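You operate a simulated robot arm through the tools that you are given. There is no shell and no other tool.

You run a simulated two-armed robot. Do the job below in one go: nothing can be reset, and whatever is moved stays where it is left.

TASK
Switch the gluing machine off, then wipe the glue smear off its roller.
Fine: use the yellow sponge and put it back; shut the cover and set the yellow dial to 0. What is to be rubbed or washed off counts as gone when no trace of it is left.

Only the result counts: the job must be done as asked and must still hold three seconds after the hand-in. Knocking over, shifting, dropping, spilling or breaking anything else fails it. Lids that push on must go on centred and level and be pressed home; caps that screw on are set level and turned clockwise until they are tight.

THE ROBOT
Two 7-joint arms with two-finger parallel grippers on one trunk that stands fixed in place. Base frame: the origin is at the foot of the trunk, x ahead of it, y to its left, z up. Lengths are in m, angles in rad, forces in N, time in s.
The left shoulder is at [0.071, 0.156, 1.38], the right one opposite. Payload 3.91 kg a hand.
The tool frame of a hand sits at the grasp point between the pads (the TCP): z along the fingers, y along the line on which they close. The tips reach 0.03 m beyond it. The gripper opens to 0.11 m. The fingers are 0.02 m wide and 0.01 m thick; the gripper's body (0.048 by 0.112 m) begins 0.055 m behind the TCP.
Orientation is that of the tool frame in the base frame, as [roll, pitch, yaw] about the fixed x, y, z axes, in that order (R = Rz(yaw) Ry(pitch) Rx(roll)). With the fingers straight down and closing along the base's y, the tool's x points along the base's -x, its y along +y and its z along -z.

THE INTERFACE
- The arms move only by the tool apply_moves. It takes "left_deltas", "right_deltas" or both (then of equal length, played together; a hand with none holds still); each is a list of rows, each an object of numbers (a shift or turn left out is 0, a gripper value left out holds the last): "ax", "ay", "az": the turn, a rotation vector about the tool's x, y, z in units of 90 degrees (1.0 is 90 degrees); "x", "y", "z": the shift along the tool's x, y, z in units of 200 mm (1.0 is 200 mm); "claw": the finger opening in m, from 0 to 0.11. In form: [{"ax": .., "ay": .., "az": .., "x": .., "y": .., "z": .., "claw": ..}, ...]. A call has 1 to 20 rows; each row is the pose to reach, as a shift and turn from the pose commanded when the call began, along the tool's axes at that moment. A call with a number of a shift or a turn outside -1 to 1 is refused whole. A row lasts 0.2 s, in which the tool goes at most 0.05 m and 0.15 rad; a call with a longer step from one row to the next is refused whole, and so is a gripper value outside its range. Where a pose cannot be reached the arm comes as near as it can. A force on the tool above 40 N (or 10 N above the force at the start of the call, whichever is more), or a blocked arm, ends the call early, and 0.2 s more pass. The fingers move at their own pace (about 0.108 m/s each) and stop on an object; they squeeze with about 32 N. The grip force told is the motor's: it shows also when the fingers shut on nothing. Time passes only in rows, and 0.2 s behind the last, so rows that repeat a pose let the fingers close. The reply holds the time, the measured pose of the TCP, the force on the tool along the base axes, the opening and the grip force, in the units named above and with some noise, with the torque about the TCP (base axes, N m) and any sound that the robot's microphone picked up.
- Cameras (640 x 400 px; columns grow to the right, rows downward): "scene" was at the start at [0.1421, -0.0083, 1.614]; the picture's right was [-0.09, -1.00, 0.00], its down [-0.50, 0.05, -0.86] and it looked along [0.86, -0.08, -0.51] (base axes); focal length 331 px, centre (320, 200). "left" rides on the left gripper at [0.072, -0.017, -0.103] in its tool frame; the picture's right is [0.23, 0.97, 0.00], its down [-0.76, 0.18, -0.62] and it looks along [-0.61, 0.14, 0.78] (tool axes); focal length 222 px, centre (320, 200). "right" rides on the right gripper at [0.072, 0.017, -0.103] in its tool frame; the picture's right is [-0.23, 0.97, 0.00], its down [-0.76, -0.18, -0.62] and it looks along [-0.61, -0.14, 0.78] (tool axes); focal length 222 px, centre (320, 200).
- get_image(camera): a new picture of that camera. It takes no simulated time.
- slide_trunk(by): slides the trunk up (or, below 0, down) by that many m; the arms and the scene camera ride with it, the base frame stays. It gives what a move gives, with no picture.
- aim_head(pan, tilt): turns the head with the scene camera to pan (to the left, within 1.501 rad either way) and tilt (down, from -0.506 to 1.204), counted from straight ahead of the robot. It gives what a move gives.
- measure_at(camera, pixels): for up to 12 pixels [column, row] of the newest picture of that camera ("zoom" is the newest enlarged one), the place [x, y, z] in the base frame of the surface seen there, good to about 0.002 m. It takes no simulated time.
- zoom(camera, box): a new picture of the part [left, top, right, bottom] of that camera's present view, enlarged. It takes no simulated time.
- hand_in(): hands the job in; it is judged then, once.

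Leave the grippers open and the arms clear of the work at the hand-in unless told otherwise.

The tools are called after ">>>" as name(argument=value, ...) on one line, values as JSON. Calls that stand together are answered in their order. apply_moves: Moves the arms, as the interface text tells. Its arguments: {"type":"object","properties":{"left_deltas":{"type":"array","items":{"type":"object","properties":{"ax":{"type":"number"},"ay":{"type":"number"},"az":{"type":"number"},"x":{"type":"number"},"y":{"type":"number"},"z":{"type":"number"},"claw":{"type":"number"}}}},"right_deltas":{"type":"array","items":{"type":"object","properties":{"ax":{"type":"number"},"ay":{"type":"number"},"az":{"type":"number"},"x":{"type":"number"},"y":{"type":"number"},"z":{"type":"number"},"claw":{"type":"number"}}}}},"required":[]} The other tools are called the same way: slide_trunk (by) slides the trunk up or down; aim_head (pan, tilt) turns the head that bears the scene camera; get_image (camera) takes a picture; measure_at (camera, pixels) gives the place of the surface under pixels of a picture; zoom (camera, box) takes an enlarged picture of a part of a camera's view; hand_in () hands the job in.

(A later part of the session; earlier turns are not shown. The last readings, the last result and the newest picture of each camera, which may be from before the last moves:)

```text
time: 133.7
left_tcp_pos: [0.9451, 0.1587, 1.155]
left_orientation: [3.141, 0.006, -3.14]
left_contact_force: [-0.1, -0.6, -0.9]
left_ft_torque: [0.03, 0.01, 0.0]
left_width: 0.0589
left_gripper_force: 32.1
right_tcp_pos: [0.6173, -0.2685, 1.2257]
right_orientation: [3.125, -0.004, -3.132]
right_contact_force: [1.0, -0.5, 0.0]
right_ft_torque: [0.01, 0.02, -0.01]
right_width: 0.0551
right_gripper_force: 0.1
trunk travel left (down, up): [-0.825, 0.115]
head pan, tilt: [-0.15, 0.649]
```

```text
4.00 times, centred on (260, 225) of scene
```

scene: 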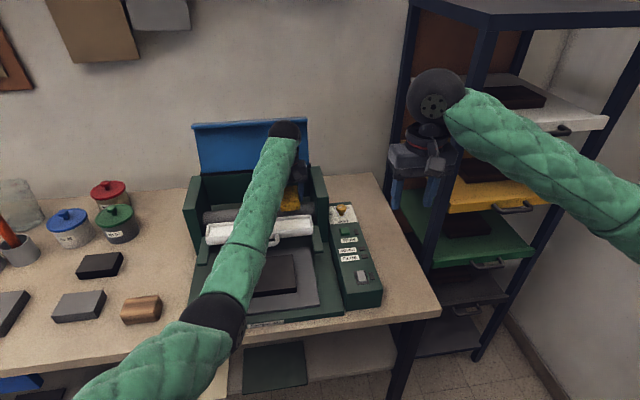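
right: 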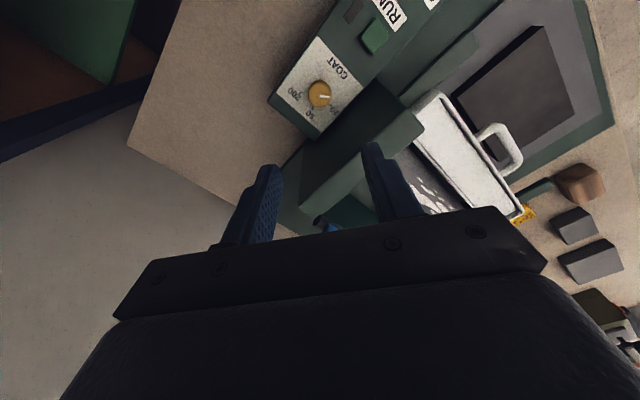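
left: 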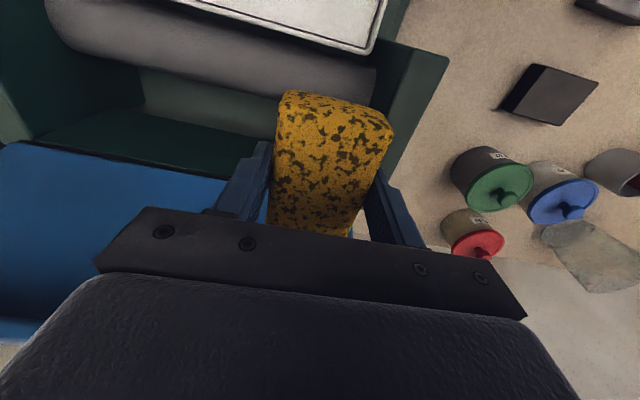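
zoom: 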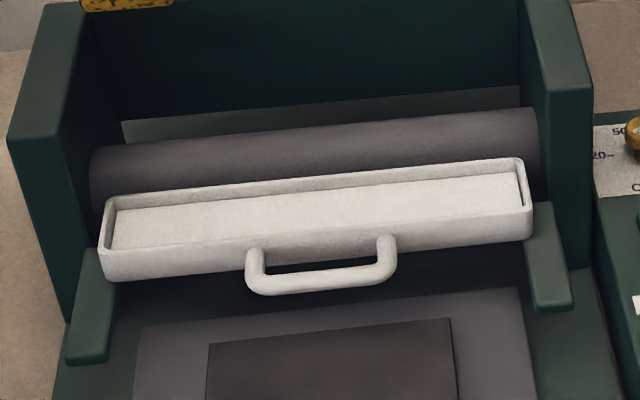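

The roller looks clean from the front. I'll enlarge it closely in both cameras to search for any faint trace.

>>> zoom(camera="left", box=[40, 0, 280, 110])

>>> zoom(camera="left", box=[100, 10, 240, 100])

>>> zoom(camera="scene", box=[205, 200, 265, 230])

>>> zoom(camera="scene", box=[255, 195, 315, 225])

```text
2.67 times, centred on (160, 55) of left
```

zoom: 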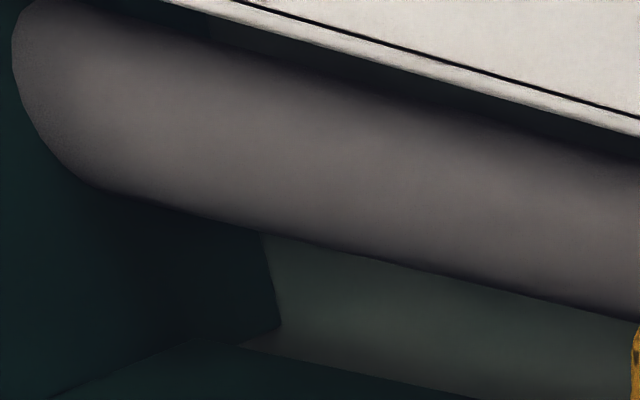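

```text
4.44 times, centred on (170, 55) of left
```

zoom: 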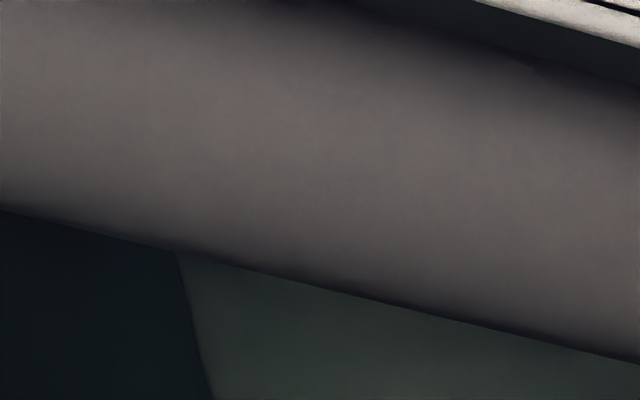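

```text
10.67 times, centred on (235, 215) of scene
```

zoom: 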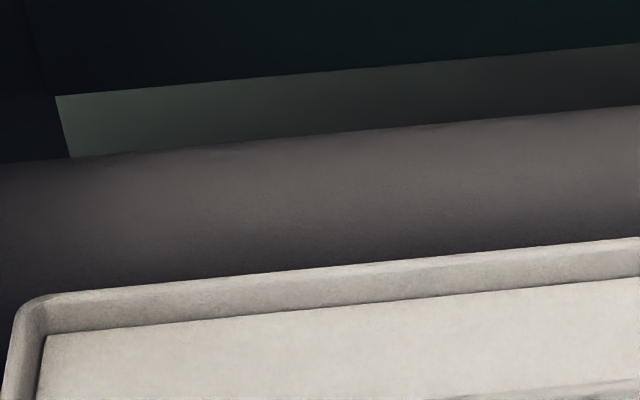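

```text
10.67 times, centred on (285, 210) of scene
```

zoom: 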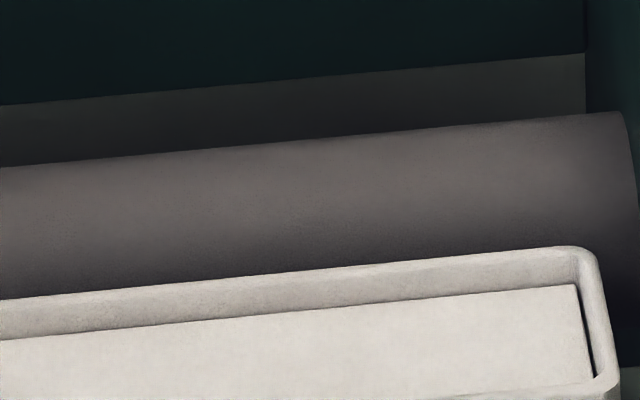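

No trace visible. For certainty I'll make one more double stroke with the sponge shifted 5 mm toward the front edge of the smear area (still clear of the tray rim).

>>> apply_moves(left_deltas=[{"x": 0.025, "y": -0.1}, {"x": 0.025, "y": -0.15, "z": 0.2}, {"x": 0.025, "y": -0.15, "z": 0.4}, {"x": 0.025, "y": -0.15, "z": 0.6}, {"x": 0.025, "y": -0.15, "z": 0.67}, {"x": 0.025, "y": -0.15, "z": 0.69}, {"x": 0.025, "y": -0.15, "z": 0.7}, {"x": 0.025, "y": -0.15, "z": 0.705}, {"x": 0.025, "y": -0.15, "z": 0.705}])

```text
time: 135.7
left_tcp_pos: [0.9405, 0.1302, 1.0157]
left_orientation: [-3.138, 0.007, -3.139]
left_contact_force: [2.7, 2.4, 11.5]
left_ft_torque: [0.25, -0.1, -0.05]
left_width: 0.0592
left_gripper_force: 32.0
right_tcp_pos: [0.6156, -0.2668, 1.2279]
right_orientation: [3.127, -0.004, -3.132]
right_contact_force: [0.1, 0.0, -0.1]
right_ft_torque: [-0.02, 0.04, -0.05]
right_width: 0.0551
right_gripper_force: 0.0
trunk travel left (down, up): [-0.825, 0.115]
head pan, tilt: [-0.15, 0.649]
```

Contact at 11 N. I'll stroke to y −0.045 and back.

>>> apply_moves(left_deltas=[{"y": -0.1}, {"y": -0.2}, {"y": -0.3}, {"y": -0.4}, {"y": -0.5}, {"y": -0.6}, {"y": -0.7}, {"y": -0.8}, {"y": -0.87}, {"y": -0.8}, {"y": -0.7}, {"y": -0.6}, {"y": -0.5}, {"y": -0.4}, {"y": -0.3}, {"y": -0.2}, {"y": -0.1}, {"y": 0.0}])

>>> apply_moves(left_deltas=[{"z": -0.1}, {"z": -0.3}, {"z": -0.5}, {"z": -0.7}, {"z": -0.7}])

>>> get_image(camera="left")

>>> zoom(camera="scene", box=[180, 180, 340, 270])

```text
time: 139.5
left_tcp_pos: [0.9405, 0.1293, 1.0156]
left_orientation: [-3.141, 0.006, -3.141]
left_contact_force: [0.6, -4.3, 11.1]
left_ft_torque: [-0.01, -0.08, -0.02]
left_width: 0.0592
left_gripper_force: 32.6
right_tcp_pos: [0.6174, -0.2682, 1.2254]
right_orientation: [3.128, -0.004, -3.133]
right_contact_force: [-0.1, 0.5, -0.9]
right_ft_torque: [-0.03, -0.01, 0.0]
right_width: 0.055
right_gripper_force: 0.0
trunk travel left (down, up): [-0.825, 0.115]
head pan, tilt: [-0.15, 0.649]
```

```text
time: 140.7
left_tcp_pos: [0.94, 0.1312, 1.1534]
left_orientation: [-3.14, 0.005, -3.139]
left_contact_force: [-0.8, 0.0, 0.3]
left_ft_torque: [0.01, -0.01, 0.02]
left_width: 0.059
left_gripper_force: 32.6
right_tcp_pos: [0.6183, -0.2674, 1.2252]
right_orientation: [3.128, -0.006, -3.132]
right_contact_force: [-0.5, 0.2, 0.9]
right_ft_torque: [0.01, 0.03, 0.0]
right_width: 0.055
right_gripper_force: 0.1
trunk travel left (down, up): [-0.825, 0.115]
head pan, tilt: [-0.15, 0.649]
```

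```text
taken
```

left: 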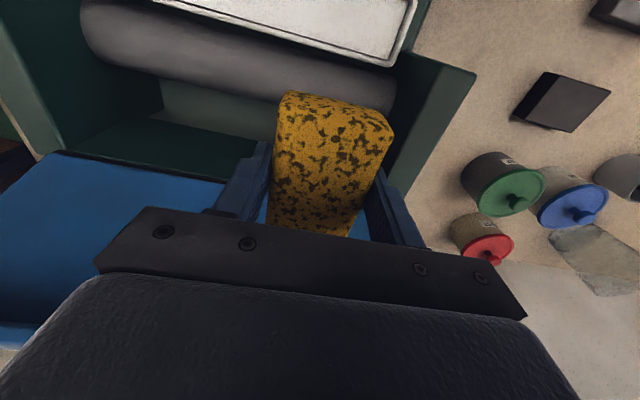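

```text
4.00 times, centred on (260, 225) of scene
```

zoom: 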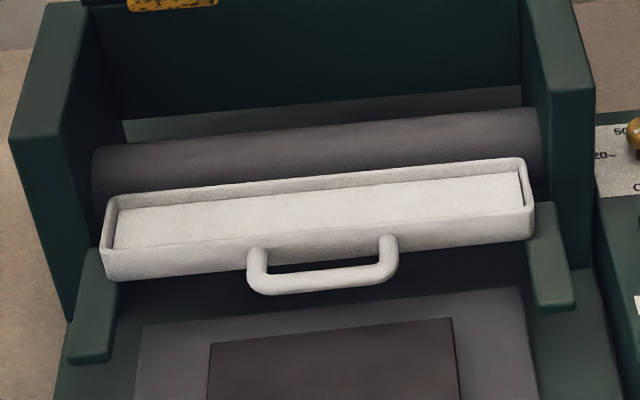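

The roller is clean. Now I'll take the sponge back to its place at (0.837, 0.348): over the side post first, then left.

>>> apply_moves(left_deltas=[{"x": 0.05, "y": 0.15}, {"x": 0.1, "y": 0.3}, {"x": 0.18, "y": 0.45}, {"x": 0.28, "y": 0.6}, {"x": 0.38, "y": 0.75}, {"x": 0.48, "y": 0.88}, {"x": 0.51, "y": 1.0}, {"x": 0.51, "y": 1.0}])

>>> apply_moves(left_deltas=[{"y": 0.084, "az": 0.016}, {"y": 0.084, "z": 0.2, "az": 0.016}, {"y": 0.084, "z": 0.4, "az": 0.016}, {"y": 0.084, "z": 0.6, "az": 0.016}, {"y": 0.084, "z": 0.8, "az": 0.016}, {"y": 0.084, "z": 1.0, "az": 0.016}, {"y": 0.084, "z": 1.0, "az": 0.016}])

>>> zoom(camera="scene", box=[80, 160, 220, 320])

```text
time: 142.5
left_tcp_pos: [0.8383, 0.3284, 1.152]
left_orientation: [-3.141, 0.006, -3.14]
left_contact_force: [-0.2, 0.3, -0.3]
left_ft_torque: [-0.01, 0.01, 0.0]
left_width: 0.0589
left_gripper_force: 31.6
right_tcp_pos: [0.6168, -0.2672, 1.2266]
right_orientation: [3.128, -0.005, -3.133]
right_contact_force: [0.3, -0.4, -0.3]
right_ft_torque: [-0.01, 0.0, -0.01]
right_width: 0.0548
right_gripper_force: 0.0
trunk travel left (down, up): [-0.825, 0.115]
head pan, tilt: [-0.15, 0.649]
```

```text
time: 144.1
left_tcp_pos: [0.8387, 0.346, 0.9524]
left_orientation: [-3.14, 0.003, 3.118]
left_contact_force: [0.4, 0.0, -0.3]
left_ft_torque: [-0.03, -0.01, -0.03]
left_width: 0.0592
left_gripper_force: 31.7
right_tcp_pos: [0.6165, -0.2677, 1.2265]
right_orientation: [3.127, -0.006, -3.133]
right_contact_force: [0.1, -0.4, 0.3]
right_ft_torque: [0.06, 0.0, 0.03]
right_width: 0.055
right_gripper_force: 0.0
trunk travel left (down, up): [-0.825, 0.115]
head pan, tilt: [-0.15, 0.649]
```

```text
2.50 times, centred on (150, 240) of scene
```

zoom: 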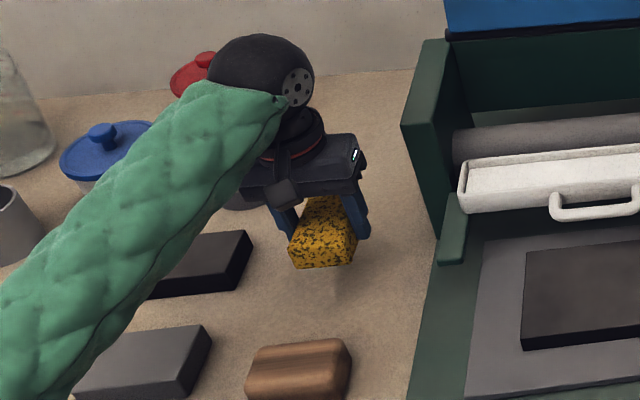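

The sponge is right above its place. I'll lower it slowly until it rests on the bench.

>>> apply_moves(left_deltas=[{"z": 0.15, "y": 0.007}, {"z": 0.27, "y": 0.007}, {"z": 0.31, "y": 0.007}, {"z": 0.325, "y": 0.007}, {"z": 0.335, "y": 0.007}, {"z": 0.34, "y": 0.007}, {"z": 0.34, "y": 0.007}])

>>> zoom(camera="scene", box=[80, 180, 220, 320])

```text
time: 145.7
left_tcp_pos: [0.8395, 0.3465, 0.8841]
left_orientation: [-3.142, 0.005, 3.119]
left_contact_force: [-0.4, -1.2, -0.8]
left_ft_torque: [0.0, 0.0, -0.04]
left_width: 0.0593
left_gripper_force: 32.2
right_tcp_pos: [0.6181, -0.2657, 1.2262]
right_orientation: [3.127, -0.005, -3.132]
right_contact_force: [-0.5, -0.4, -0.2]
right_ft_torque: [0.02, 0.0, -0.04]
right_width: 0.055
right_gripper_force: 0.0
trunk travel left (down, up): [-0.825, 0.115]
head pan, tilt: [-0.15, 0.649]
```

```text
2.86 times, centred on (150, 250) of scene
```

zoom: 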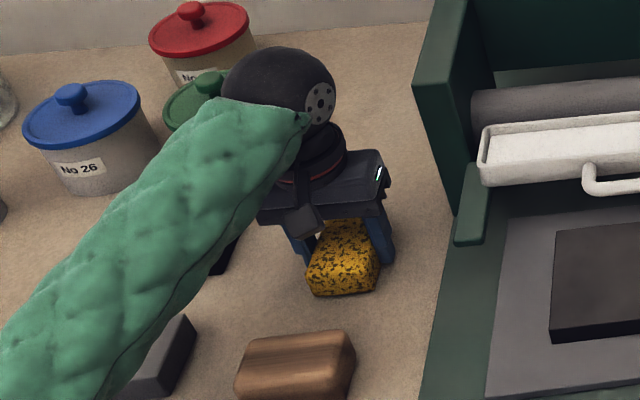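

It is at the bench within a millimetre. I'll lower one more millimetre, then open the fingers.

>>> apply_moves(left_deltas=[{"z": 0.006}, {"z": 0.006}, {"z": 0.006, "claw": 0.075}, {"z": 0.006, "claw": 0.09}, {"z": 0.006, "claw": 0.09}])

>>> apply_moves(left_deltas=[{"z": -0.1}, {"z": -0.25}, {"z": -0.45}, {"z": -0.65}, {"z": -0.85}, {"z": -1.0}, {"z": -1.0}])

>>> get_image(camera="left")

>>> zoom(camera="scene", box=[100, 230, 200, 340])

```text
time: 146.9
left_tcp_pos: [0.8396, 0.3482, 0.8831]
left_orientation: [-3.14, 0.005, 3.119]
left_contact_force: [0.0, 0.4, -1.0]
left_ft_torque: [0.0, 0.04, -0.01]
left_width: 0.0899
left_gripper_force: 0.1
right_tcp_pos: [0.6157, -0.2671, 1.2262]
right_orientation: [3.129, -0.005, -3.133]
right_contact_force: [-0.5, -0.1, 0.1]
right_ft_torque: [0.0, -0.05, 0.02]
right_width: 0.055
right_gripper_force: 0.0
trunk travel left (down, up): [-0.825, 0.115]
head pan, tilt: [-0.15, 0.649]
```

```text
time: 148.5
left_tcp_pos: [0.8383, 0.3476, 1.0833]
left_orientation: [-3.14, 0.005, 3.118]
left_contact_force: [0.8, 0.7, 0.3]
left_ft_torque: [-0.01, -0.03, -0.01]
left_width: 0.0899
left_gripper_force: 0.1
right_tcp_pos: [0.6171, -0.2679, 1.226]
right_orientation: [3.128, -0.006, -3.133]
right_contact_force: [0.3, -1.5, 0.3]
right_ft_torque: [0.03, -0.02, 0.01]
right_width: 0.0548
right_gripper_force: 0.0
trunk travel left (down, up): [-0.825, 0.115]
head pan, tilt: [-0.15, 0.649]
```

```text
taken
```

left: 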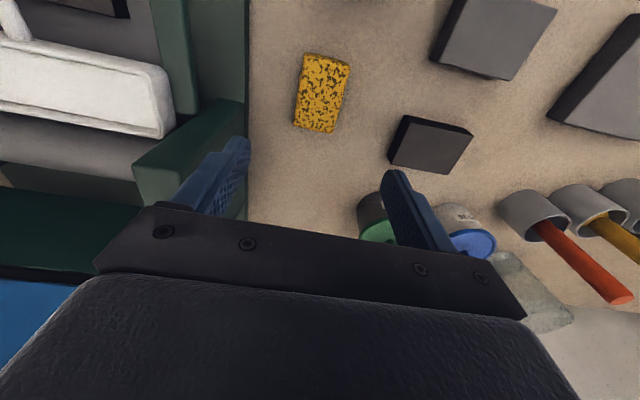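

```text
3.64 times, centred on (150, 285) of scene
```

zoom: 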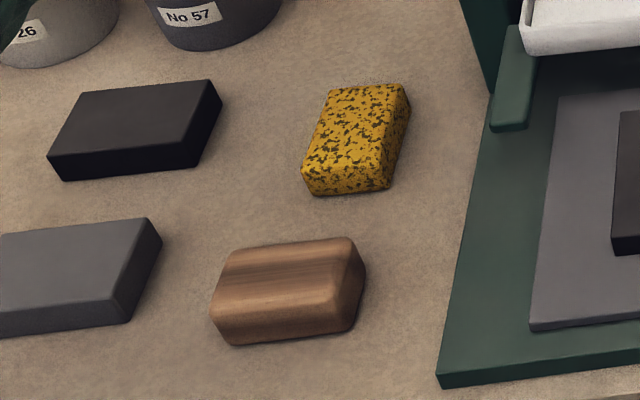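

The sponge is back within a few millimetres of its old spot. Now to shut the cover: the left hand, turned 90 degrees so its fingers close along x, will straddle the cover's top edge from above at y≈0.15 and swing it down gently. First I rise and turn.

>>> apply_moves(left_deltas=[{"z": -0.1, "claw": 0.085}, {"z": -0.2, "az": -0.09}, {"z": -0.3, "az": -0.18}, {"z": -0.4, "az": -0.27}, {"z": -0.5, "az": -0.36}, {"z": -0.6, "az": -0.45}, {"z": -0.7, "az": -0.54}, {"z": -0.8, "az": -0.63}, {"z": -0.9, "az": -0.72}, {"z": -1.0, "az": -0.81}, {"z": -1.0, "az": -0.9}, {"z": -1.0, "az": -0.99}, {"z": -1.0, "az": -0.99}])

>>> get_image(camera="scene")

```text
time: 151.3
left_tcp_pos: [0.838, 0.3479, 1.2836]
left_orientation: [-3.137, -0.001, -1.606]
left_contact_force: [0.1, 0.3, 0.3]
left_ft_torque: [0.01, 0.0, 0.03]
left_width: 0.085
left_gripper_force: 0.0
right_tcp_pos: [0.6167, -0.2667, 1.2275]
right_orientation: [3.127, -0.006, -3.131]
right_contact_force: [0.0, -0.4, -0.3]
right_ft_torque: [0.03, -0.01, 0.01]
right_width: 0.0547
right_gripper_force: 0.0
trunk travel left (down, up): [-0.825, 0.115]
head pan, tilt: [-0.15, 0.649]
```

```text
taken
```

scene: 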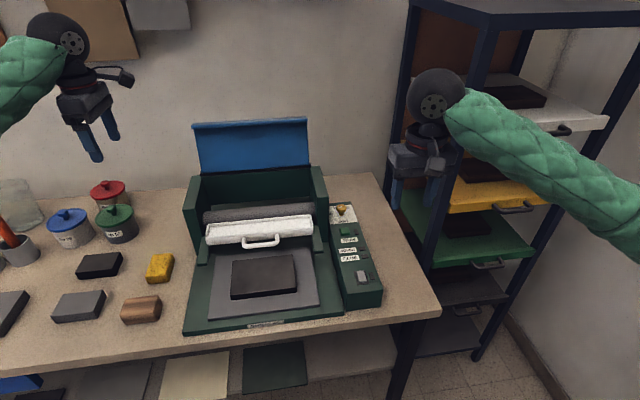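

The hand is turned (closing axis along x). Now I carry it over toward the cover's top edge, staying above it.

>>> apply_moves(left_deltas=[{"z": -0.1, "x": 0.1, "y": -0.08}, {"z": -0.185, "x": 0.24, "y": -0.18}, {"z": -0.185, "x": 0.38, "y": -0.28}, {"z": -0.185, "x": 0.52, "y": -0.38}, {"z": -0.185, "x": 0.66, "y": -0.5}, {"z": -0.185, "x": 0.8, "y": -0.6}, {"z": -0.185, "x": 0.9, "y": -0.7}, {"z": -0.185, "x": 0.97, "y": -0.75}, {"z": -0.185, "x": 0.97, "y": -0.75}])

>>> apply_moves(left_deltas=[{"y": -0.15}, {"y": -0.3}, {"y": -0.345}, {"y": -0.345}])

>>> get_image(camera="scene")

>>> get_image(camera="left")

```text
time: 153.3
left_tcp_pos: [0.98, 0.1478, 1.3226]
left_orientation: [-3.136, -0.003, -1.61]
left_contact_force: [0.3, -0.1, 0.8]
left_ft_torque: [0.01, 0.02, 0.0]
left_width: 0.085
left_gripper_force: 0.0
right_tcp_pos: [0.6166, -0.2671, 1.2262]
right_orientation: [3.127, -0.004, -3.132]
right_contact_force: [0.1, 0.3, -0.4]
right_ft_torque: [0.01, -0.01, 0.03]
right_width: 0.0549
right_gripper_force: 0.0
trunk travel left (down, up): [-0.825, 0.115]
head pan, tilt: [-0.15, 0.649]
```

```text
time: 154.3
left_tcp_pos: [1.0491, 0.1457, 1.3209]
left_orientation: [-3.137, -0.002, -1.609]
left_contact_force: [0.1, -0.2, -0.7]
left_ft_torque: [0.01, 0.0, -0.02]
left_width: 0.0849
left_gripper_force: 0.1
right_tcp_pos: [0.6182, -0.2666, 1.2253]
right_orientation: [3.126, -0.006, -3.132]
right_contact_force: [-0.3, 0.2, -0.3]
right_ft_torque: [0.01, -0.01, -0.03]
right_width: 0.0551
right_gripper_force: 0.0
trunk travel left (down, up): [-0.825, 0.115]
head pan, tilt: [-0.15, 0.649]
```

```text
taken
```

scene: 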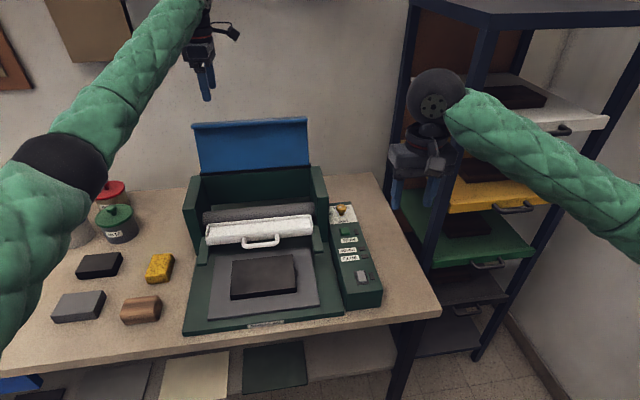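

```text
taken
```

left: 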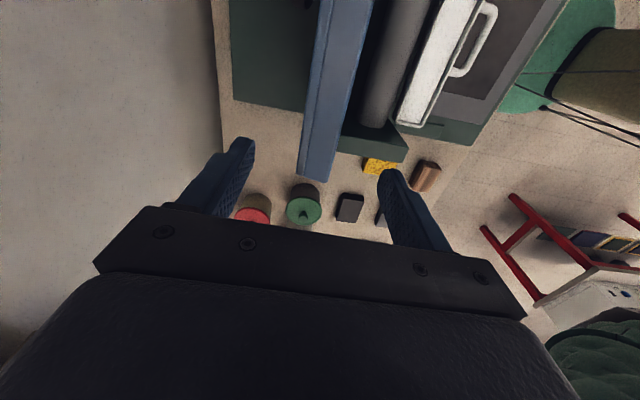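

The cover's edge lies between the two fingers (blue band at about (335, 100)). I'll measure it exactly.

>>> zoom(camera="left", box=[270, 60, 400, 190])

>>> measure_at(camera="zoom", pixels=[[200, 100], [280, 100], [340, 100], [165, 320], [240, 340], [290, 320], [200, 200], [250, 200], [300, 200]])

```text
3.08 times, centred on (335, 125) of left
```

zoom: 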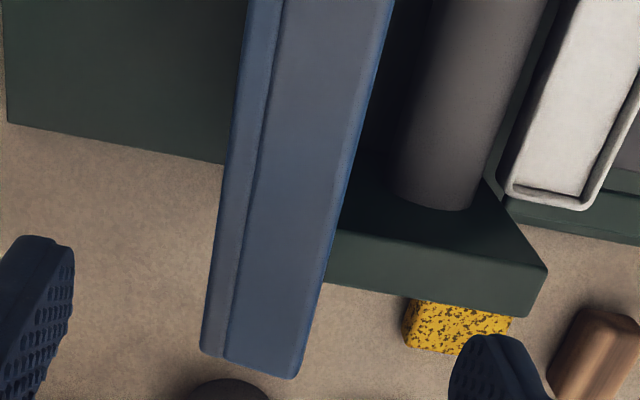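

```text
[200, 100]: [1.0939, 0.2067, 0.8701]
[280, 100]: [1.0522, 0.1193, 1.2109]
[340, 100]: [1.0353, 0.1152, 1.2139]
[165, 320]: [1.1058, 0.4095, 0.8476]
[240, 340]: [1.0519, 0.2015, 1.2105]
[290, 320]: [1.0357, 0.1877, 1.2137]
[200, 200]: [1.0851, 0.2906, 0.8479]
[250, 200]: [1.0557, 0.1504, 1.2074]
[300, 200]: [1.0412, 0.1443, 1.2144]
```

The edge spans x 1.033–1.066 at z≈1.21 and the hand is centred on it. I'll lower the fingers over it, 3 cm past the edge, then narrow the claw to 60 mm without gripping.

>>> apply_moves(left_deltas=[{"z": 0.2}, {"z": 0.4}, {"z": 0.5}, {"z": 0.57}, {"z": 0.57}, {"z": 0.57, "claw": 0.06}, {"z": 0.57, "claw": 0.06}])

>>> get_image(camera="left")

>>> zoom(camera="scene", box=[170, 60, 340, 200])

```text
time: 155.9
left_tcp_pos: [1.0494, 0.1462, 1.2062]
left_orientation: [-3.136, -0.002, -1.611]
left_contact_force: [0.4, 0.5, 0.7]
left_ft_torque: [0.03, -0.01, -0.03]
left_width: 0.0598
left_gripper_force: 0.1
right_tcp_pos: [0.617, -0.2673, 1.2257]
right_orientation: [3.129, -0.006, -3.133]
right_contact_force: [0.2, -0.1, 0.0]
right_ft_torque: [0.0, 0.0, -0.02]
right_width: 0.055
right_gripper_force: 0.1
trunk travel left (down, up): [-0.825, 0.115]
head pan, tilt: [-0.15, 0.649]
```

```text
taken
```

left: 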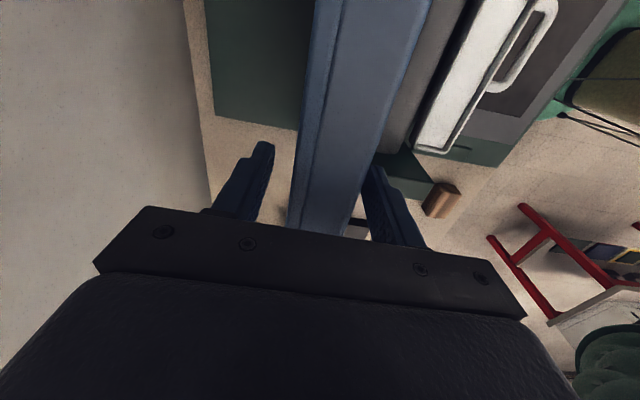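

```text
2.86 times, centred on (255, 130) of scene
```

zoom: 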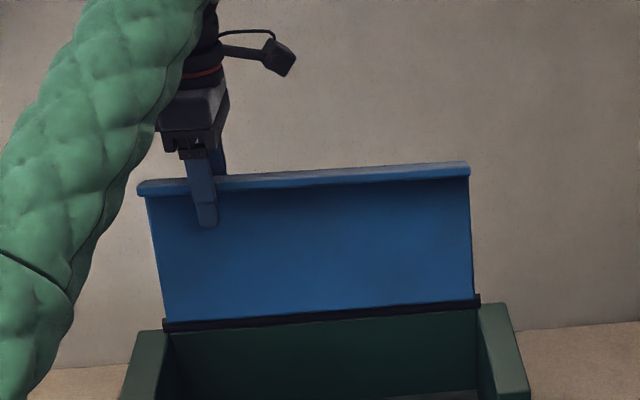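

The front finger is inside and the rear finger behind the cover. I'll pull the edge forward and swing it to about 60 degrees, turning the hand along with it.

>>> apply_moves(left_deltas=[{"x": 0.0035, "y": 0.045, "z": -0.007}, {"x": 0.0035, "y": 0.087, "z": -0.014}, {"x": 0.007, "y": 0.13, "z": -0.022}, {"x": 0.007, "y": 0.1744, "z": -0.029}, {"x": 0.0111, "y": 0.2758, "z": -0.0105, "ax": 0.0833, "ay": -0.0033}, {"x": 0.0151, "y": 0.3742, "z": 0.022, "ax": 0.1666, "ay": -0.0067}, {"x": 0.0188, "y": 0.4676, "z": 0.066, "ax": 0.25, "ay": -0.01}, {"x": 0.0223, "y": 0.5541, "z": 0.1225, "ax": 0.333, "ay": -0.0134}, {"x": 0.0223, "y": 0.5541, "z": 0.1225, "ax": 0.333, "ay": -0.0134}])

>>> get_image(camera="scene")

>>> get_image(camera="left")

```text
time: 157.9
left_tcp_pos: [0.9399, 0.1443, 1.1844]
left_orientation: [-2.613, 0.017, -1.603]
left_contact_force: [-2.8, -0.2, 0.3]
left_ft_torque: [0.0, 0.04, 0.02]
left_width: 0.0607
left_gripper_force: 0.9
right_tcp_pos: [0.6183, -0.267, 1.2254]
right_orientation: [3.129, -0.006, -3.132]
right_contact_force: [0.9, -0.9, -0.6]
right_ft_torque: [0.0, 0.02, 0.0]
right_width: 0.0551
right_gripper_force: 0.1
trunk travel left (down, up): [-0.825, 0.115]
head pan, tilt: [-0.15, 0.649]
```

```text
taken
```

scene: 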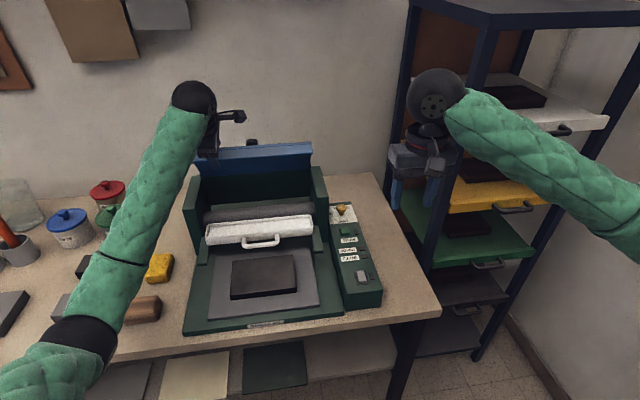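

```text
taken
```

left: 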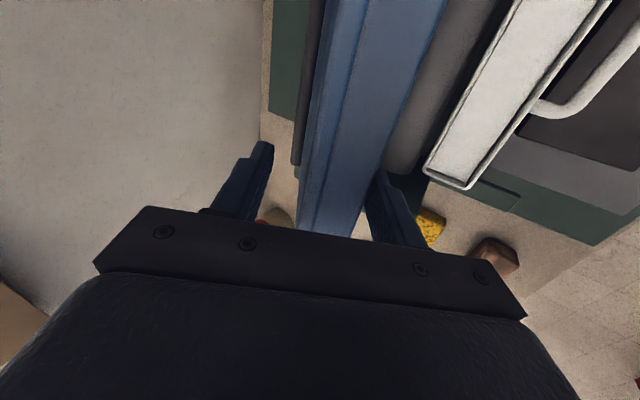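

The cover rests lightly between the fingers at about 60 degrees. I'll continue lowering to about 22 degrees.

>>> apply_moves(left_deltas=[{"y": 0.102, "z": 0.018, "ax": 0.0833}, {"y": 0.2, "z": 0.05, "ax": 0.1667}, {"y": 0.294, "z": 0.093, "ax": 0.25}, {"y": 0.381, "z": 0.149, "ax": 0.3333}, {"y": 0.46, "z": 0.216, "ax": 0.4167}, {"y": 0.46, "z": 0.216, "ax": 0.4167}])

>>> get_image(camera="scene")

>>> get_image(camera="left")

```text
time: 159.3
left_tcp_pos: [0.8798, 0.1495, 1.0985]
left_orientation: [-1.956, 0.017, -1.604]
left_contact_force: [-1.0, -0.9, -1.6]
left_ft_torque: [-0.07, 0.02, 0.0]
left_width: 0.0612
left_gripper_force: 0.8
right_tcp_pos: [0.6176, -0.2679, 1.2264]
right_orientation: [3.128, -0.006, -3.132]
right_contact_force: [0.4, 0.6, -0.4]
right_ft_torque: [0.06, -0.01, 0.0]
right_width: 0.0549
right_gripper_force: 0.1
trunk travel left (down, up): [-0.825, 0.115]
head pan, tilt: [-0.15, 0.649]
```

```text
taken
```

scene: 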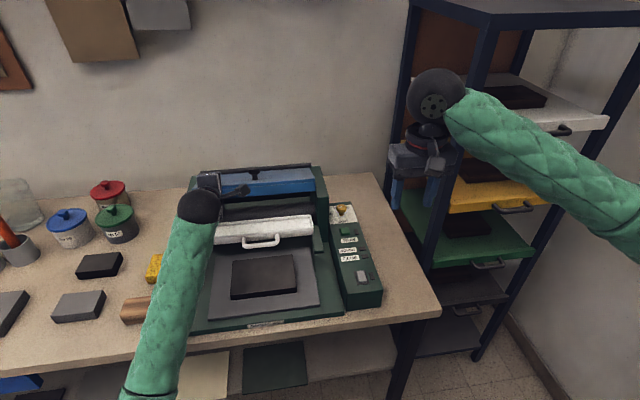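

```text
taken
```

left: 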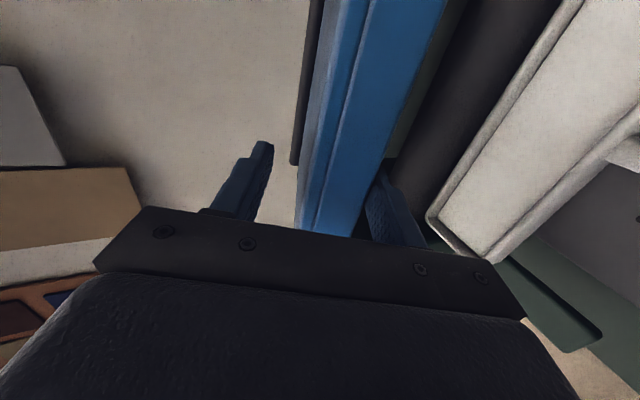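

The cover is nearly down. The left forearm passes over the block and sponge, so I'll check its height before going on.

>>> measure_at(camera="scene", pixels=[[195, 230], [180, 290], [165, 330], [155, 370], [145, 395], [205, 200], [235, 190], [260, 185], [152, 265], [130, 308]])

```text
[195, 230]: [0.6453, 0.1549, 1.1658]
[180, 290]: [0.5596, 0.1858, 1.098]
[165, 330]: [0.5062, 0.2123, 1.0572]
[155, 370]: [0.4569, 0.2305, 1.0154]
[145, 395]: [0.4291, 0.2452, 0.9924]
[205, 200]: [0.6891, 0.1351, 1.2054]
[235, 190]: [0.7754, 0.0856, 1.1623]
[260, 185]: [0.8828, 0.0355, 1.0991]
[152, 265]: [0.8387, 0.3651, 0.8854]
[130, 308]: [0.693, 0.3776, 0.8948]
```

There is good clearance (forearm at z≥1.0 near the bench edge). I'll lower the cover the rest of the way to closed.

>>> apply_moves(left_deltas=[{"y": 0.05, "z": 0.01, "ax": 0.042}, {"y": 0.102, "z": 0.0194, "ax": 0.0833}, {"y": 0.15, "z": 0.034, "ax": 0.122}, {"y": 0.1933, "z": 0.0481, "ax": 0.1611}, {"y": 0.1933, "z": 0.0481, "ax": 0.1611}])

>>> zoom(camera="scene", box=[170, 150, 350, 260])

>>> get_image(camera="left")

```text
time: 160.5
left_tcp_pos: [0.8749, 0.15, 1.0592]
left_orientation: [-1.705, 0.018, -1.604]
left_contact_force: [0.3, -0.7, -2.1]
left_ft_torque: [-0.03, -0.02, -0.03]
left_width: 0.061
left_gripper_force: 1.0
right_tcp_pos: [0.6169, -0.266, 1.2259]
right_orientation: [3.127, -0.005, -3.132]
right_contact_force: [0.1, 0.1, -0.3]
right_ft_torque: [0.02, 0.0, 0.03]
right_width: 0.055
right_gripper_force: 0.0
trunk travel left (down, up): [-0.825, 0.115]
head pan, tilt: [-0.15, 0.649]
```

```text
3.56 times, centred on (260, 205) of scene
```

zoom: 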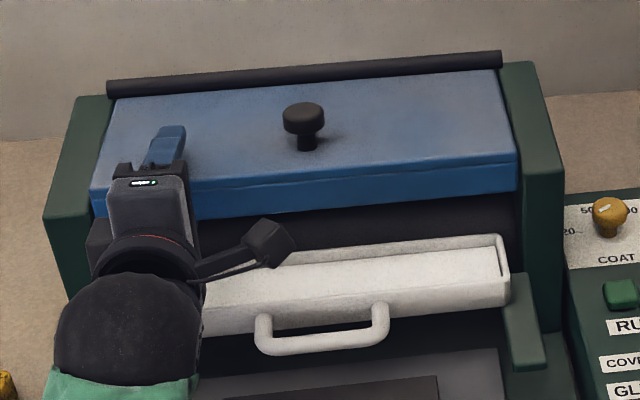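

```text
taken
```

left: 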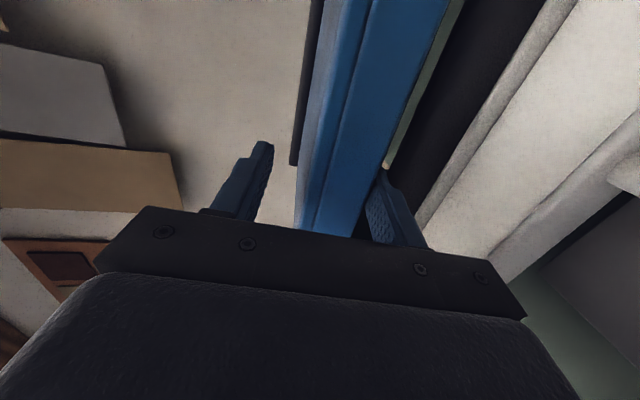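

About 2 N of the cover still rests on the lower finger. I'll lower by another centimetre.

>>> apply_moves(left_deltas=[{"y": 0.025, "z": 0.003, "ax": 0.022}, {"y": 0.05, "z": 0.007, "ax": 0.044}, {"y": 0.05, "z": 0.007, "ax": 0.044}])

>>> get_image(camera="left")

>>> zoom(camera="scene", box=[170, 150, 350, 260])

>>> measure_at(camera="zoom", pixels=[[300, 190], [300, 210], [450, 165], [450, 90], [300, 170], [495, 180], [250, 100]])

```text
time: 161.3
left_tcp_pos: [0.8749, 0.1506, 1.0492]
left_orientation: [-1.636, 0.017, -1.602]
left_contact_force: [1.0, -0.5, -2.3]
left_ft_torque: [-0.03, -0.02, -0.06]
left_width: 0.0609
left_gripper_force: 0.8
right_tcp_pos: [0.618, -0.267, 1.2254]
right_orientation: [3.128, -0.006, -3.135]
right_contact_force: [1.1, 0.0, 0.2]
right_ft_torque: [-0.01, 0.01, 0.01]
right_width: 0.055
right_gripper_force: 0.1
trunk travel left (down, up): [-0.825, 0.115]
head pan, tilt: [-0.15, 0.649]
```

```text
taken
```

left: 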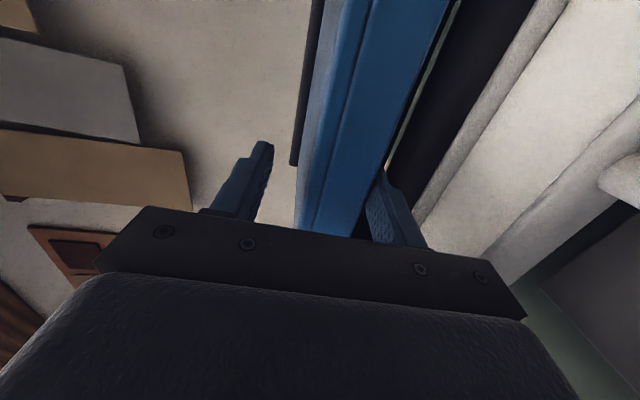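

```text
3.56 times, centred on (260, 205) of scene
```

zoom: 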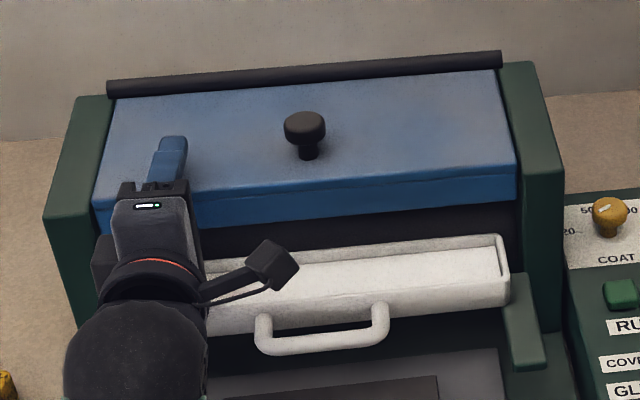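

```text
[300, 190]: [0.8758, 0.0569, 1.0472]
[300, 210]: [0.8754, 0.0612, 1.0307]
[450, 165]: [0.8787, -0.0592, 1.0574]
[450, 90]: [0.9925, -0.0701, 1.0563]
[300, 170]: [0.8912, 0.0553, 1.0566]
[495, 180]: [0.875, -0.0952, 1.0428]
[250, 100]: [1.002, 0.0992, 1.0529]
```

The front edge is still about 4 mm above closed. Before lowering further I'll check how close the hand's camera box (at about (270, 262)) is to the tray.

>>> measure_at(camera="zoom", pixels=[[270, 255], [262, 275], [285, 270], [250, 285], [300, 290], [240, 300], [370, 310], [120, 250], [160, 240]])

```text
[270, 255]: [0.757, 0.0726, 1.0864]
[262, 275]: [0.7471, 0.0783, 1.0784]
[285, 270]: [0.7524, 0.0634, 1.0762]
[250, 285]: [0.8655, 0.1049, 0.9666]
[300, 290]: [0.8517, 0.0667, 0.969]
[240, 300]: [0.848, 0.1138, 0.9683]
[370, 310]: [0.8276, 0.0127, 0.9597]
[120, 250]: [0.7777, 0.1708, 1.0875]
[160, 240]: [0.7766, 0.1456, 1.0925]
```

The camera box is 10 cm above the tray, so there is room. I'll lower another 8 mm.

>>> apply_moves(left_deltas=[{"y": 0.02, "z": 0.001}, {"y": 0.04, "z": 0.002}, {"y": 0.04, "z": 0.002}])

>>> zoom(camera="left", box=[200, 100, 480, 280])

>>> zoom(camera="scene", box=[170, 150, 350, 260])

>>> measure_at(camera="zoom", pixels=[[300, 190], [300, 210], [450, 170], [450, 90], [300, 175], [495, 180], [250, 100]])

```text
time: 162.1
left_tcp_pos: [0.8763, 0.1504, 1.0404]
left_orientation: [-1.637, 0.017, -1.604]
left_contact_force: [-1.3, -0.1, -0.5]
left_ft_torque: [0.02, 0.01, -0.03]
left_width: 0.06
left_gripper_force: 0.1
right_tcp_pos: [0.6168, -0.2666, 1.2267]
right_orientation: [3.128, -0.004, -3.133]
right_contact_force: [-0.1, 0.8, -0.1]
right_ft_torque: [0.0, 0.01, -0.01]
right_width: 0.0549
right_gripper_force: 0.2
trunk travel left (down, up): [-0.825, 0.115]
head pan, tilt: [-0.15, 0.649]
```

```text
2.22 times, centred on (340, 190) of left
```

zoom: 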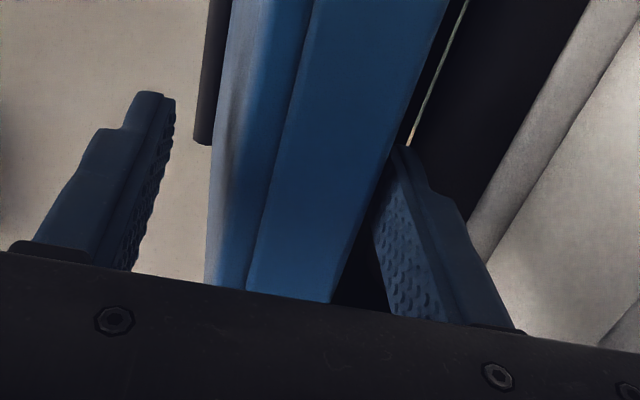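

```text
3.56 times, centred on (260, 205) of scene
```

zoom: 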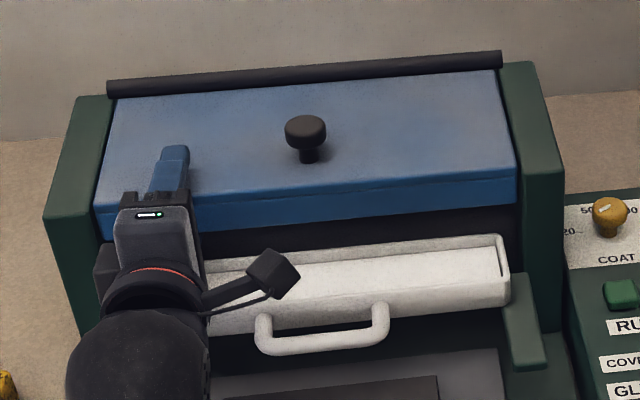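

```text
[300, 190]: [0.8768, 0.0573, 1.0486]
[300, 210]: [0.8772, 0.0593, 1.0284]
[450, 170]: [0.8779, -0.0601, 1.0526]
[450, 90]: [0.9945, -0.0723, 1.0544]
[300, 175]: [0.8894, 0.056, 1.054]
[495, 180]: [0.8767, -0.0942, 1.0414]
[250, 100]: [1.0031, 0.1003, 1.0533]
```

The cover is closed (front edge z 1.053, as at the start) and the finger is free. I'll withdraw the hand 6 cm straight back.

>>> apply_moves(left_deltas=[{"z": -0.08}, {"z": -0.16}, {"z": -0.24}, {"z": -0.32}, {"z": -0.32}])

>>> get_image(camera="scene")

```text
time: 163.5
left_tcp_pos: [0.817, 0.18, 1.0534]
left_orientation: [-1.624, 0.082, -1.592]
left_contact_force: [-0.3, 0.6, 0.1]
left_ft_torque: [0.01, 0.01, -0.02]
left_width: 0.0598
left_gripper_force: 0.2
right_tcp_pos: [0.616, -0.2677, 1.2254]
right_orientation: [3.127, -0.006, -3.134]
right_contact_force: [-0.1, -0.4, 0.8]
right_ft_torque: [0.01, 0.02, 0.01]
right_width: 0.0551
right_gripper_force: 0.0
trunk travel left (down, up): [-0.825, 0.115]
head pan, tilt: [-0.15, 0.649]
stopped in row 5 (left hand): the arm was blocked; the commanded pose is now the measured one
```

```text
taken
```

scene: 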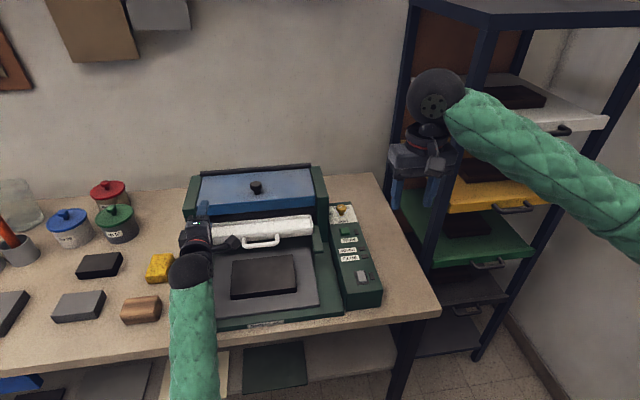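

The cover is shut. The left arm stalled a little at its limit while backing off; I'll check the forearm's clearance to the bench.

>>> measure_at(camera="scene", pixels=[[190, 300], [190, 330], [190, 360], [190, 390], [190, 270], [150, 345], [240, 345], [185, 240], [225, 243]])

>>> zoom(camera="scene", box=[130, 190, 290, 400])

```text
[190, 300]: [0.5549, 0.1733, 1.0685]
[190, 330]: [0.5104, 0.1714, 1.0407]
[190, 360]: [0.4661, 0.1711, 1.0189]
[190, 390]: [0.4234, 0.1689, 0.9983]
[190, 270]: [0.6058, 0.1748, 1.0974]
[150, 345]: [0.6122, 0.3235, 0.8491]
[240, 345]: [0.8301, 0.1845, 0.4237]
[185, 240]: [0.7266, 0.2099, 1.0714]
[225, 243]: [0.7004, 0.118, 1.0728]
```

```text
1.90 times, centred on (210, 295) of scene
```

zoom: 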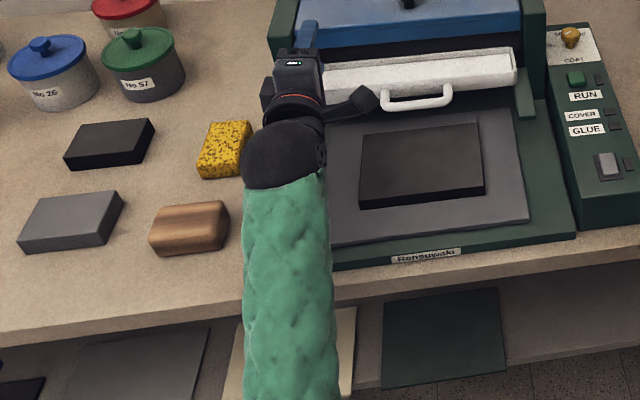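

The forearm is 9 cm or more above the bench, so it was only a joint limit. I'll raise the hand and bring it a little forward, retracing the way it came.

>>> apply_moves(left_deltas=[{"x": 0.03, "y": -0.104, "z": 0.02}, {"x": 0.06, "y": -0.208, "z": 0.04}, {"x": 0.09, "y": -0.312, "z": 0.06}, {"x": 0.115, "y": -0.416, "z": 0.081}, {"x": 0.115, "y": -0.416, "z": 0.081}])

>>> get_image(camera="scene")

```text
time: 164.4
left_tcp_pos: [0.8318, 0.2195, 1.0992]
left_orientation: [-1.643, 0.235, -1.564]
left_contact_force: [0.6, -0.1, 0.8]
left_ft_torque: [0.0, 0.0, 0.0]
left_width: 0.0599
left_gripper_force: 0.0
right_tcp_pos: [0.6178, -0.267, 1.2265]
right_orientation: [3.127, -0.006, -3.132]
right_contact_force: [0.7, -0.5, -0.5]
right_ft_torque: [0.01, 0.0, 0.0]
right_width: 0.0553
right_gripper_force: 0.1
trunk travel left (down, up): [-0.825, 0.115]
head pan, tilt: [-0.15, 0.649]
stopped in row 4 (left hand): the arm was blocked; the commanded pose is now the measured one
```

```text
taken
```

scene: 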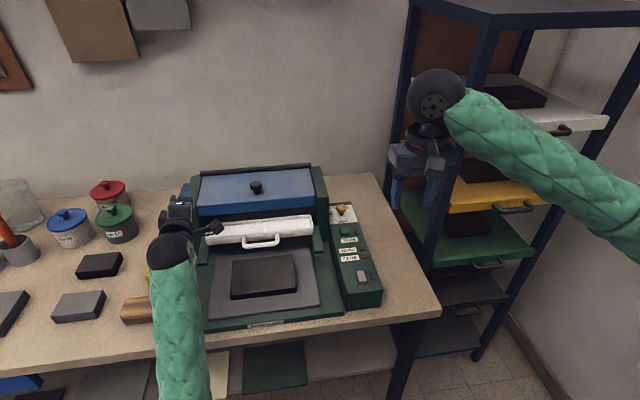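

The left arm is folding at its limit the way the right one did. I'll relieve it by going up and forward above the cover, hand still pointing forward.

>>> apply_moves(left_deltas=[{"x": -0.023, "y": -0.101, "z": 0.043}, {"x": -0.046, "y": -0.201, "z": 0.086}, {"x": -0.0685, "y": -0.306, "z": 0.178}, {"x": -0.0795, "y": -0.362, "z": 0.275}, {"x": -0.0905, "y": -0.4175, "z": 0.371}, {"x": -0.09, "y": -0.425, "z": 0.47}, {"x": -0.09, "y": -0.425, "z": 0.47}])

>>> get_image(camera="scene")

```text
time: 166.2
left_tcp_pos: [0.9312, 0.2509, 1.178]
left_orientation: [-1.644, 0.284, -1.54]
left_contact_force: [0.0, 0.0, 0.6]
left_ft_torque: [0.0, 0.0, 0.05]
left_width: 0.0601
left_gripper_force: 0.1
right_tcp_pos: [0.6168, -0.2678, 1.2261]
right_orientation: [3.128, -0.006, -3.133]
right_contact_force: [0.6, -0.9, -1.1]
right_ft_torque: [-0.02, 0.0, 0.0]
right_width: 0.0548
right_gripper_force: 0.0
trunk travel left (down, up): [-0.825, 0.115]
head pan, tilt: [-0.15, 0.649]
stopped in row 7 (left hand): the arm was blocked; the commanded pose is now the measured one
```

```text
taken
```

scene: 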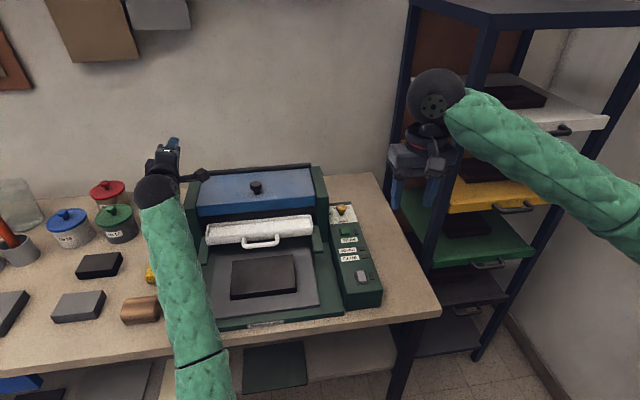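

The elbow has swung inward as on the right side before. I'll use the same cure mirrored: raise the hand while turning the fingers to point forward-right-down.

>>> apply_moves(left_deltas=[{"x": -0.011, "y": -0.085, "z": -0.021, "ax": -0.0231, "ay": 0.0609, "az": 0.0566}, {"x": -0.022, "y": -0.17, "z": -0.042, "ax": -0.0462, "ay": 0.1218, "az": 0.1133}, {"x": -0.032, "y": -0.255, "z": -0.063, "ax": -0.0693, "ay": 0.1827, "az": 0.1699}, {"x": -0.043, "y": -0.34, "z": -0.084, "ax": -0.0923, "ay": 0.2437, "az": 0.2266}, {"x": -0.054, "y": -0.425, "z": -0.105, "ax": -0.1154, "ay": 0.3046, "az": 0.2832}, {"x": -0.064, "y": -0.51, "z": -0.126, "ax": -0.1385, "ay": 0.3655, "az": 0.3399}, {"x": -0.075, "y": -0.594, "z": -0.147, "ax": -0.1616, "ay": 0.4264, "az": 0.3965}, {"x": -0.075, "y": -0.594, "z": -0.147, "ax": -0.1616, "ay": 0.4264, "az": 0.3965}])

>>> get_image(camera="scene")

```text
time: 168.0
left_tcp_pos: [0.9117, 0.2276, 1.2971]
left_orientation: [-2.36, 0.593, -2.503]
left_contact_force: [0.9, 0.1, -0.1]
left_ft_torque: [0.01, 0.01, 0.0]
left_width: 0.0599
left_gripper_force: 0.2
right_tcp_pos: [0.6174, -0.2663, 1.2252]
right_orientation: [3.128, -0.004, -3.133]
right_contact_force: [0.0, 0.0, 0.1]
right_ft_torque: [0.0, 0.0, -0.04]
right_width: 0.0549
right_gripper_force: 0.2
trunk travel left (down, up): [-0.825, 0.115]
head pan, tilt: [-0.15, 0.649]
```

```text
taken
```

scene: 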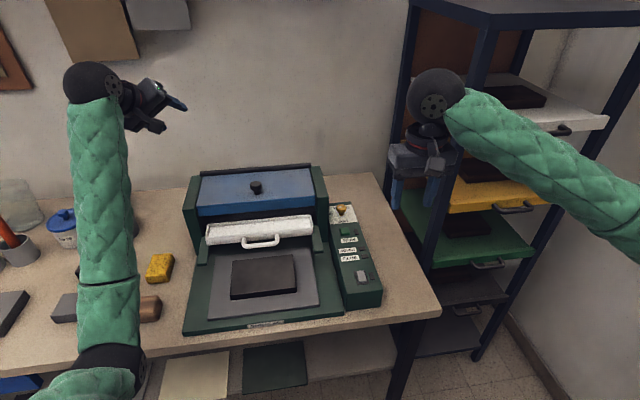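

That went smoothly. I'll draw the hand back now so the elbow swings out to the left.

>>> apply_moves(left_deltas=[{"x": 0.08, "y": 0.013, "z": -0.089}, {"x": 0.16, "y": 0.026, "z": -0.178}, {"x": 0.24, "y": 0.038, "z": -0.267}, {"x": 0.32, "y": 0.051, "z": -0.356}, {"x": 0.398, "y": 0.064, "z": -0.444}, {"x": 0.48, "y": 0.077, "z": -0.533}, {"x": 0.56, "y": 0.09, "z": -0.622}, {"x": 0.56, "y": 0.09, "z": -0.622}])

>>> get_image(camera="scene")

```text
time: 169.8
left_tcp_pos: [0.7438, 0.2296, 1.2972]
left_orientation: [-2.358, 0.592, -2.501]
left_contact_force: [0.6, 0.5, 0.4]
left_ft_torque: [0.01, 0.03, -0.02]
left_width: 0.0599
left_gripper_force: 0.2
right_tcp_pos: [0.6173, -0.2664, 1.226]
right_orientation: [3.127, -0.004, -3.134]
right_contact_force: [0.2, 0.4, 1.1]
right_ft_torque: [0.0, 0.04, 0.01]
right_width: 0.0553
right_gripper_force: 0.0
trunk travel left (down, up): [-0.825, 0.115]
head pan, tilt: [-0.15, 0.649]
```

```text
taken
```

scene: 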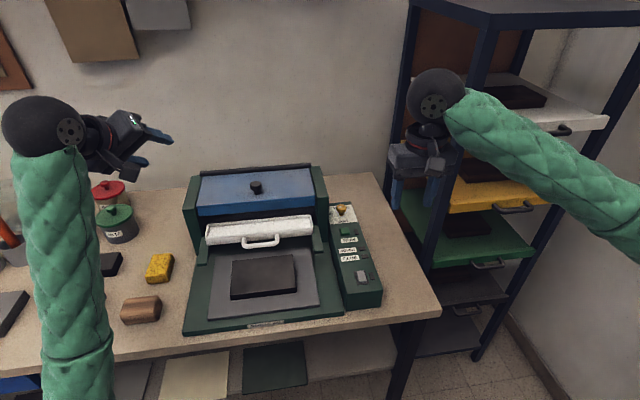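

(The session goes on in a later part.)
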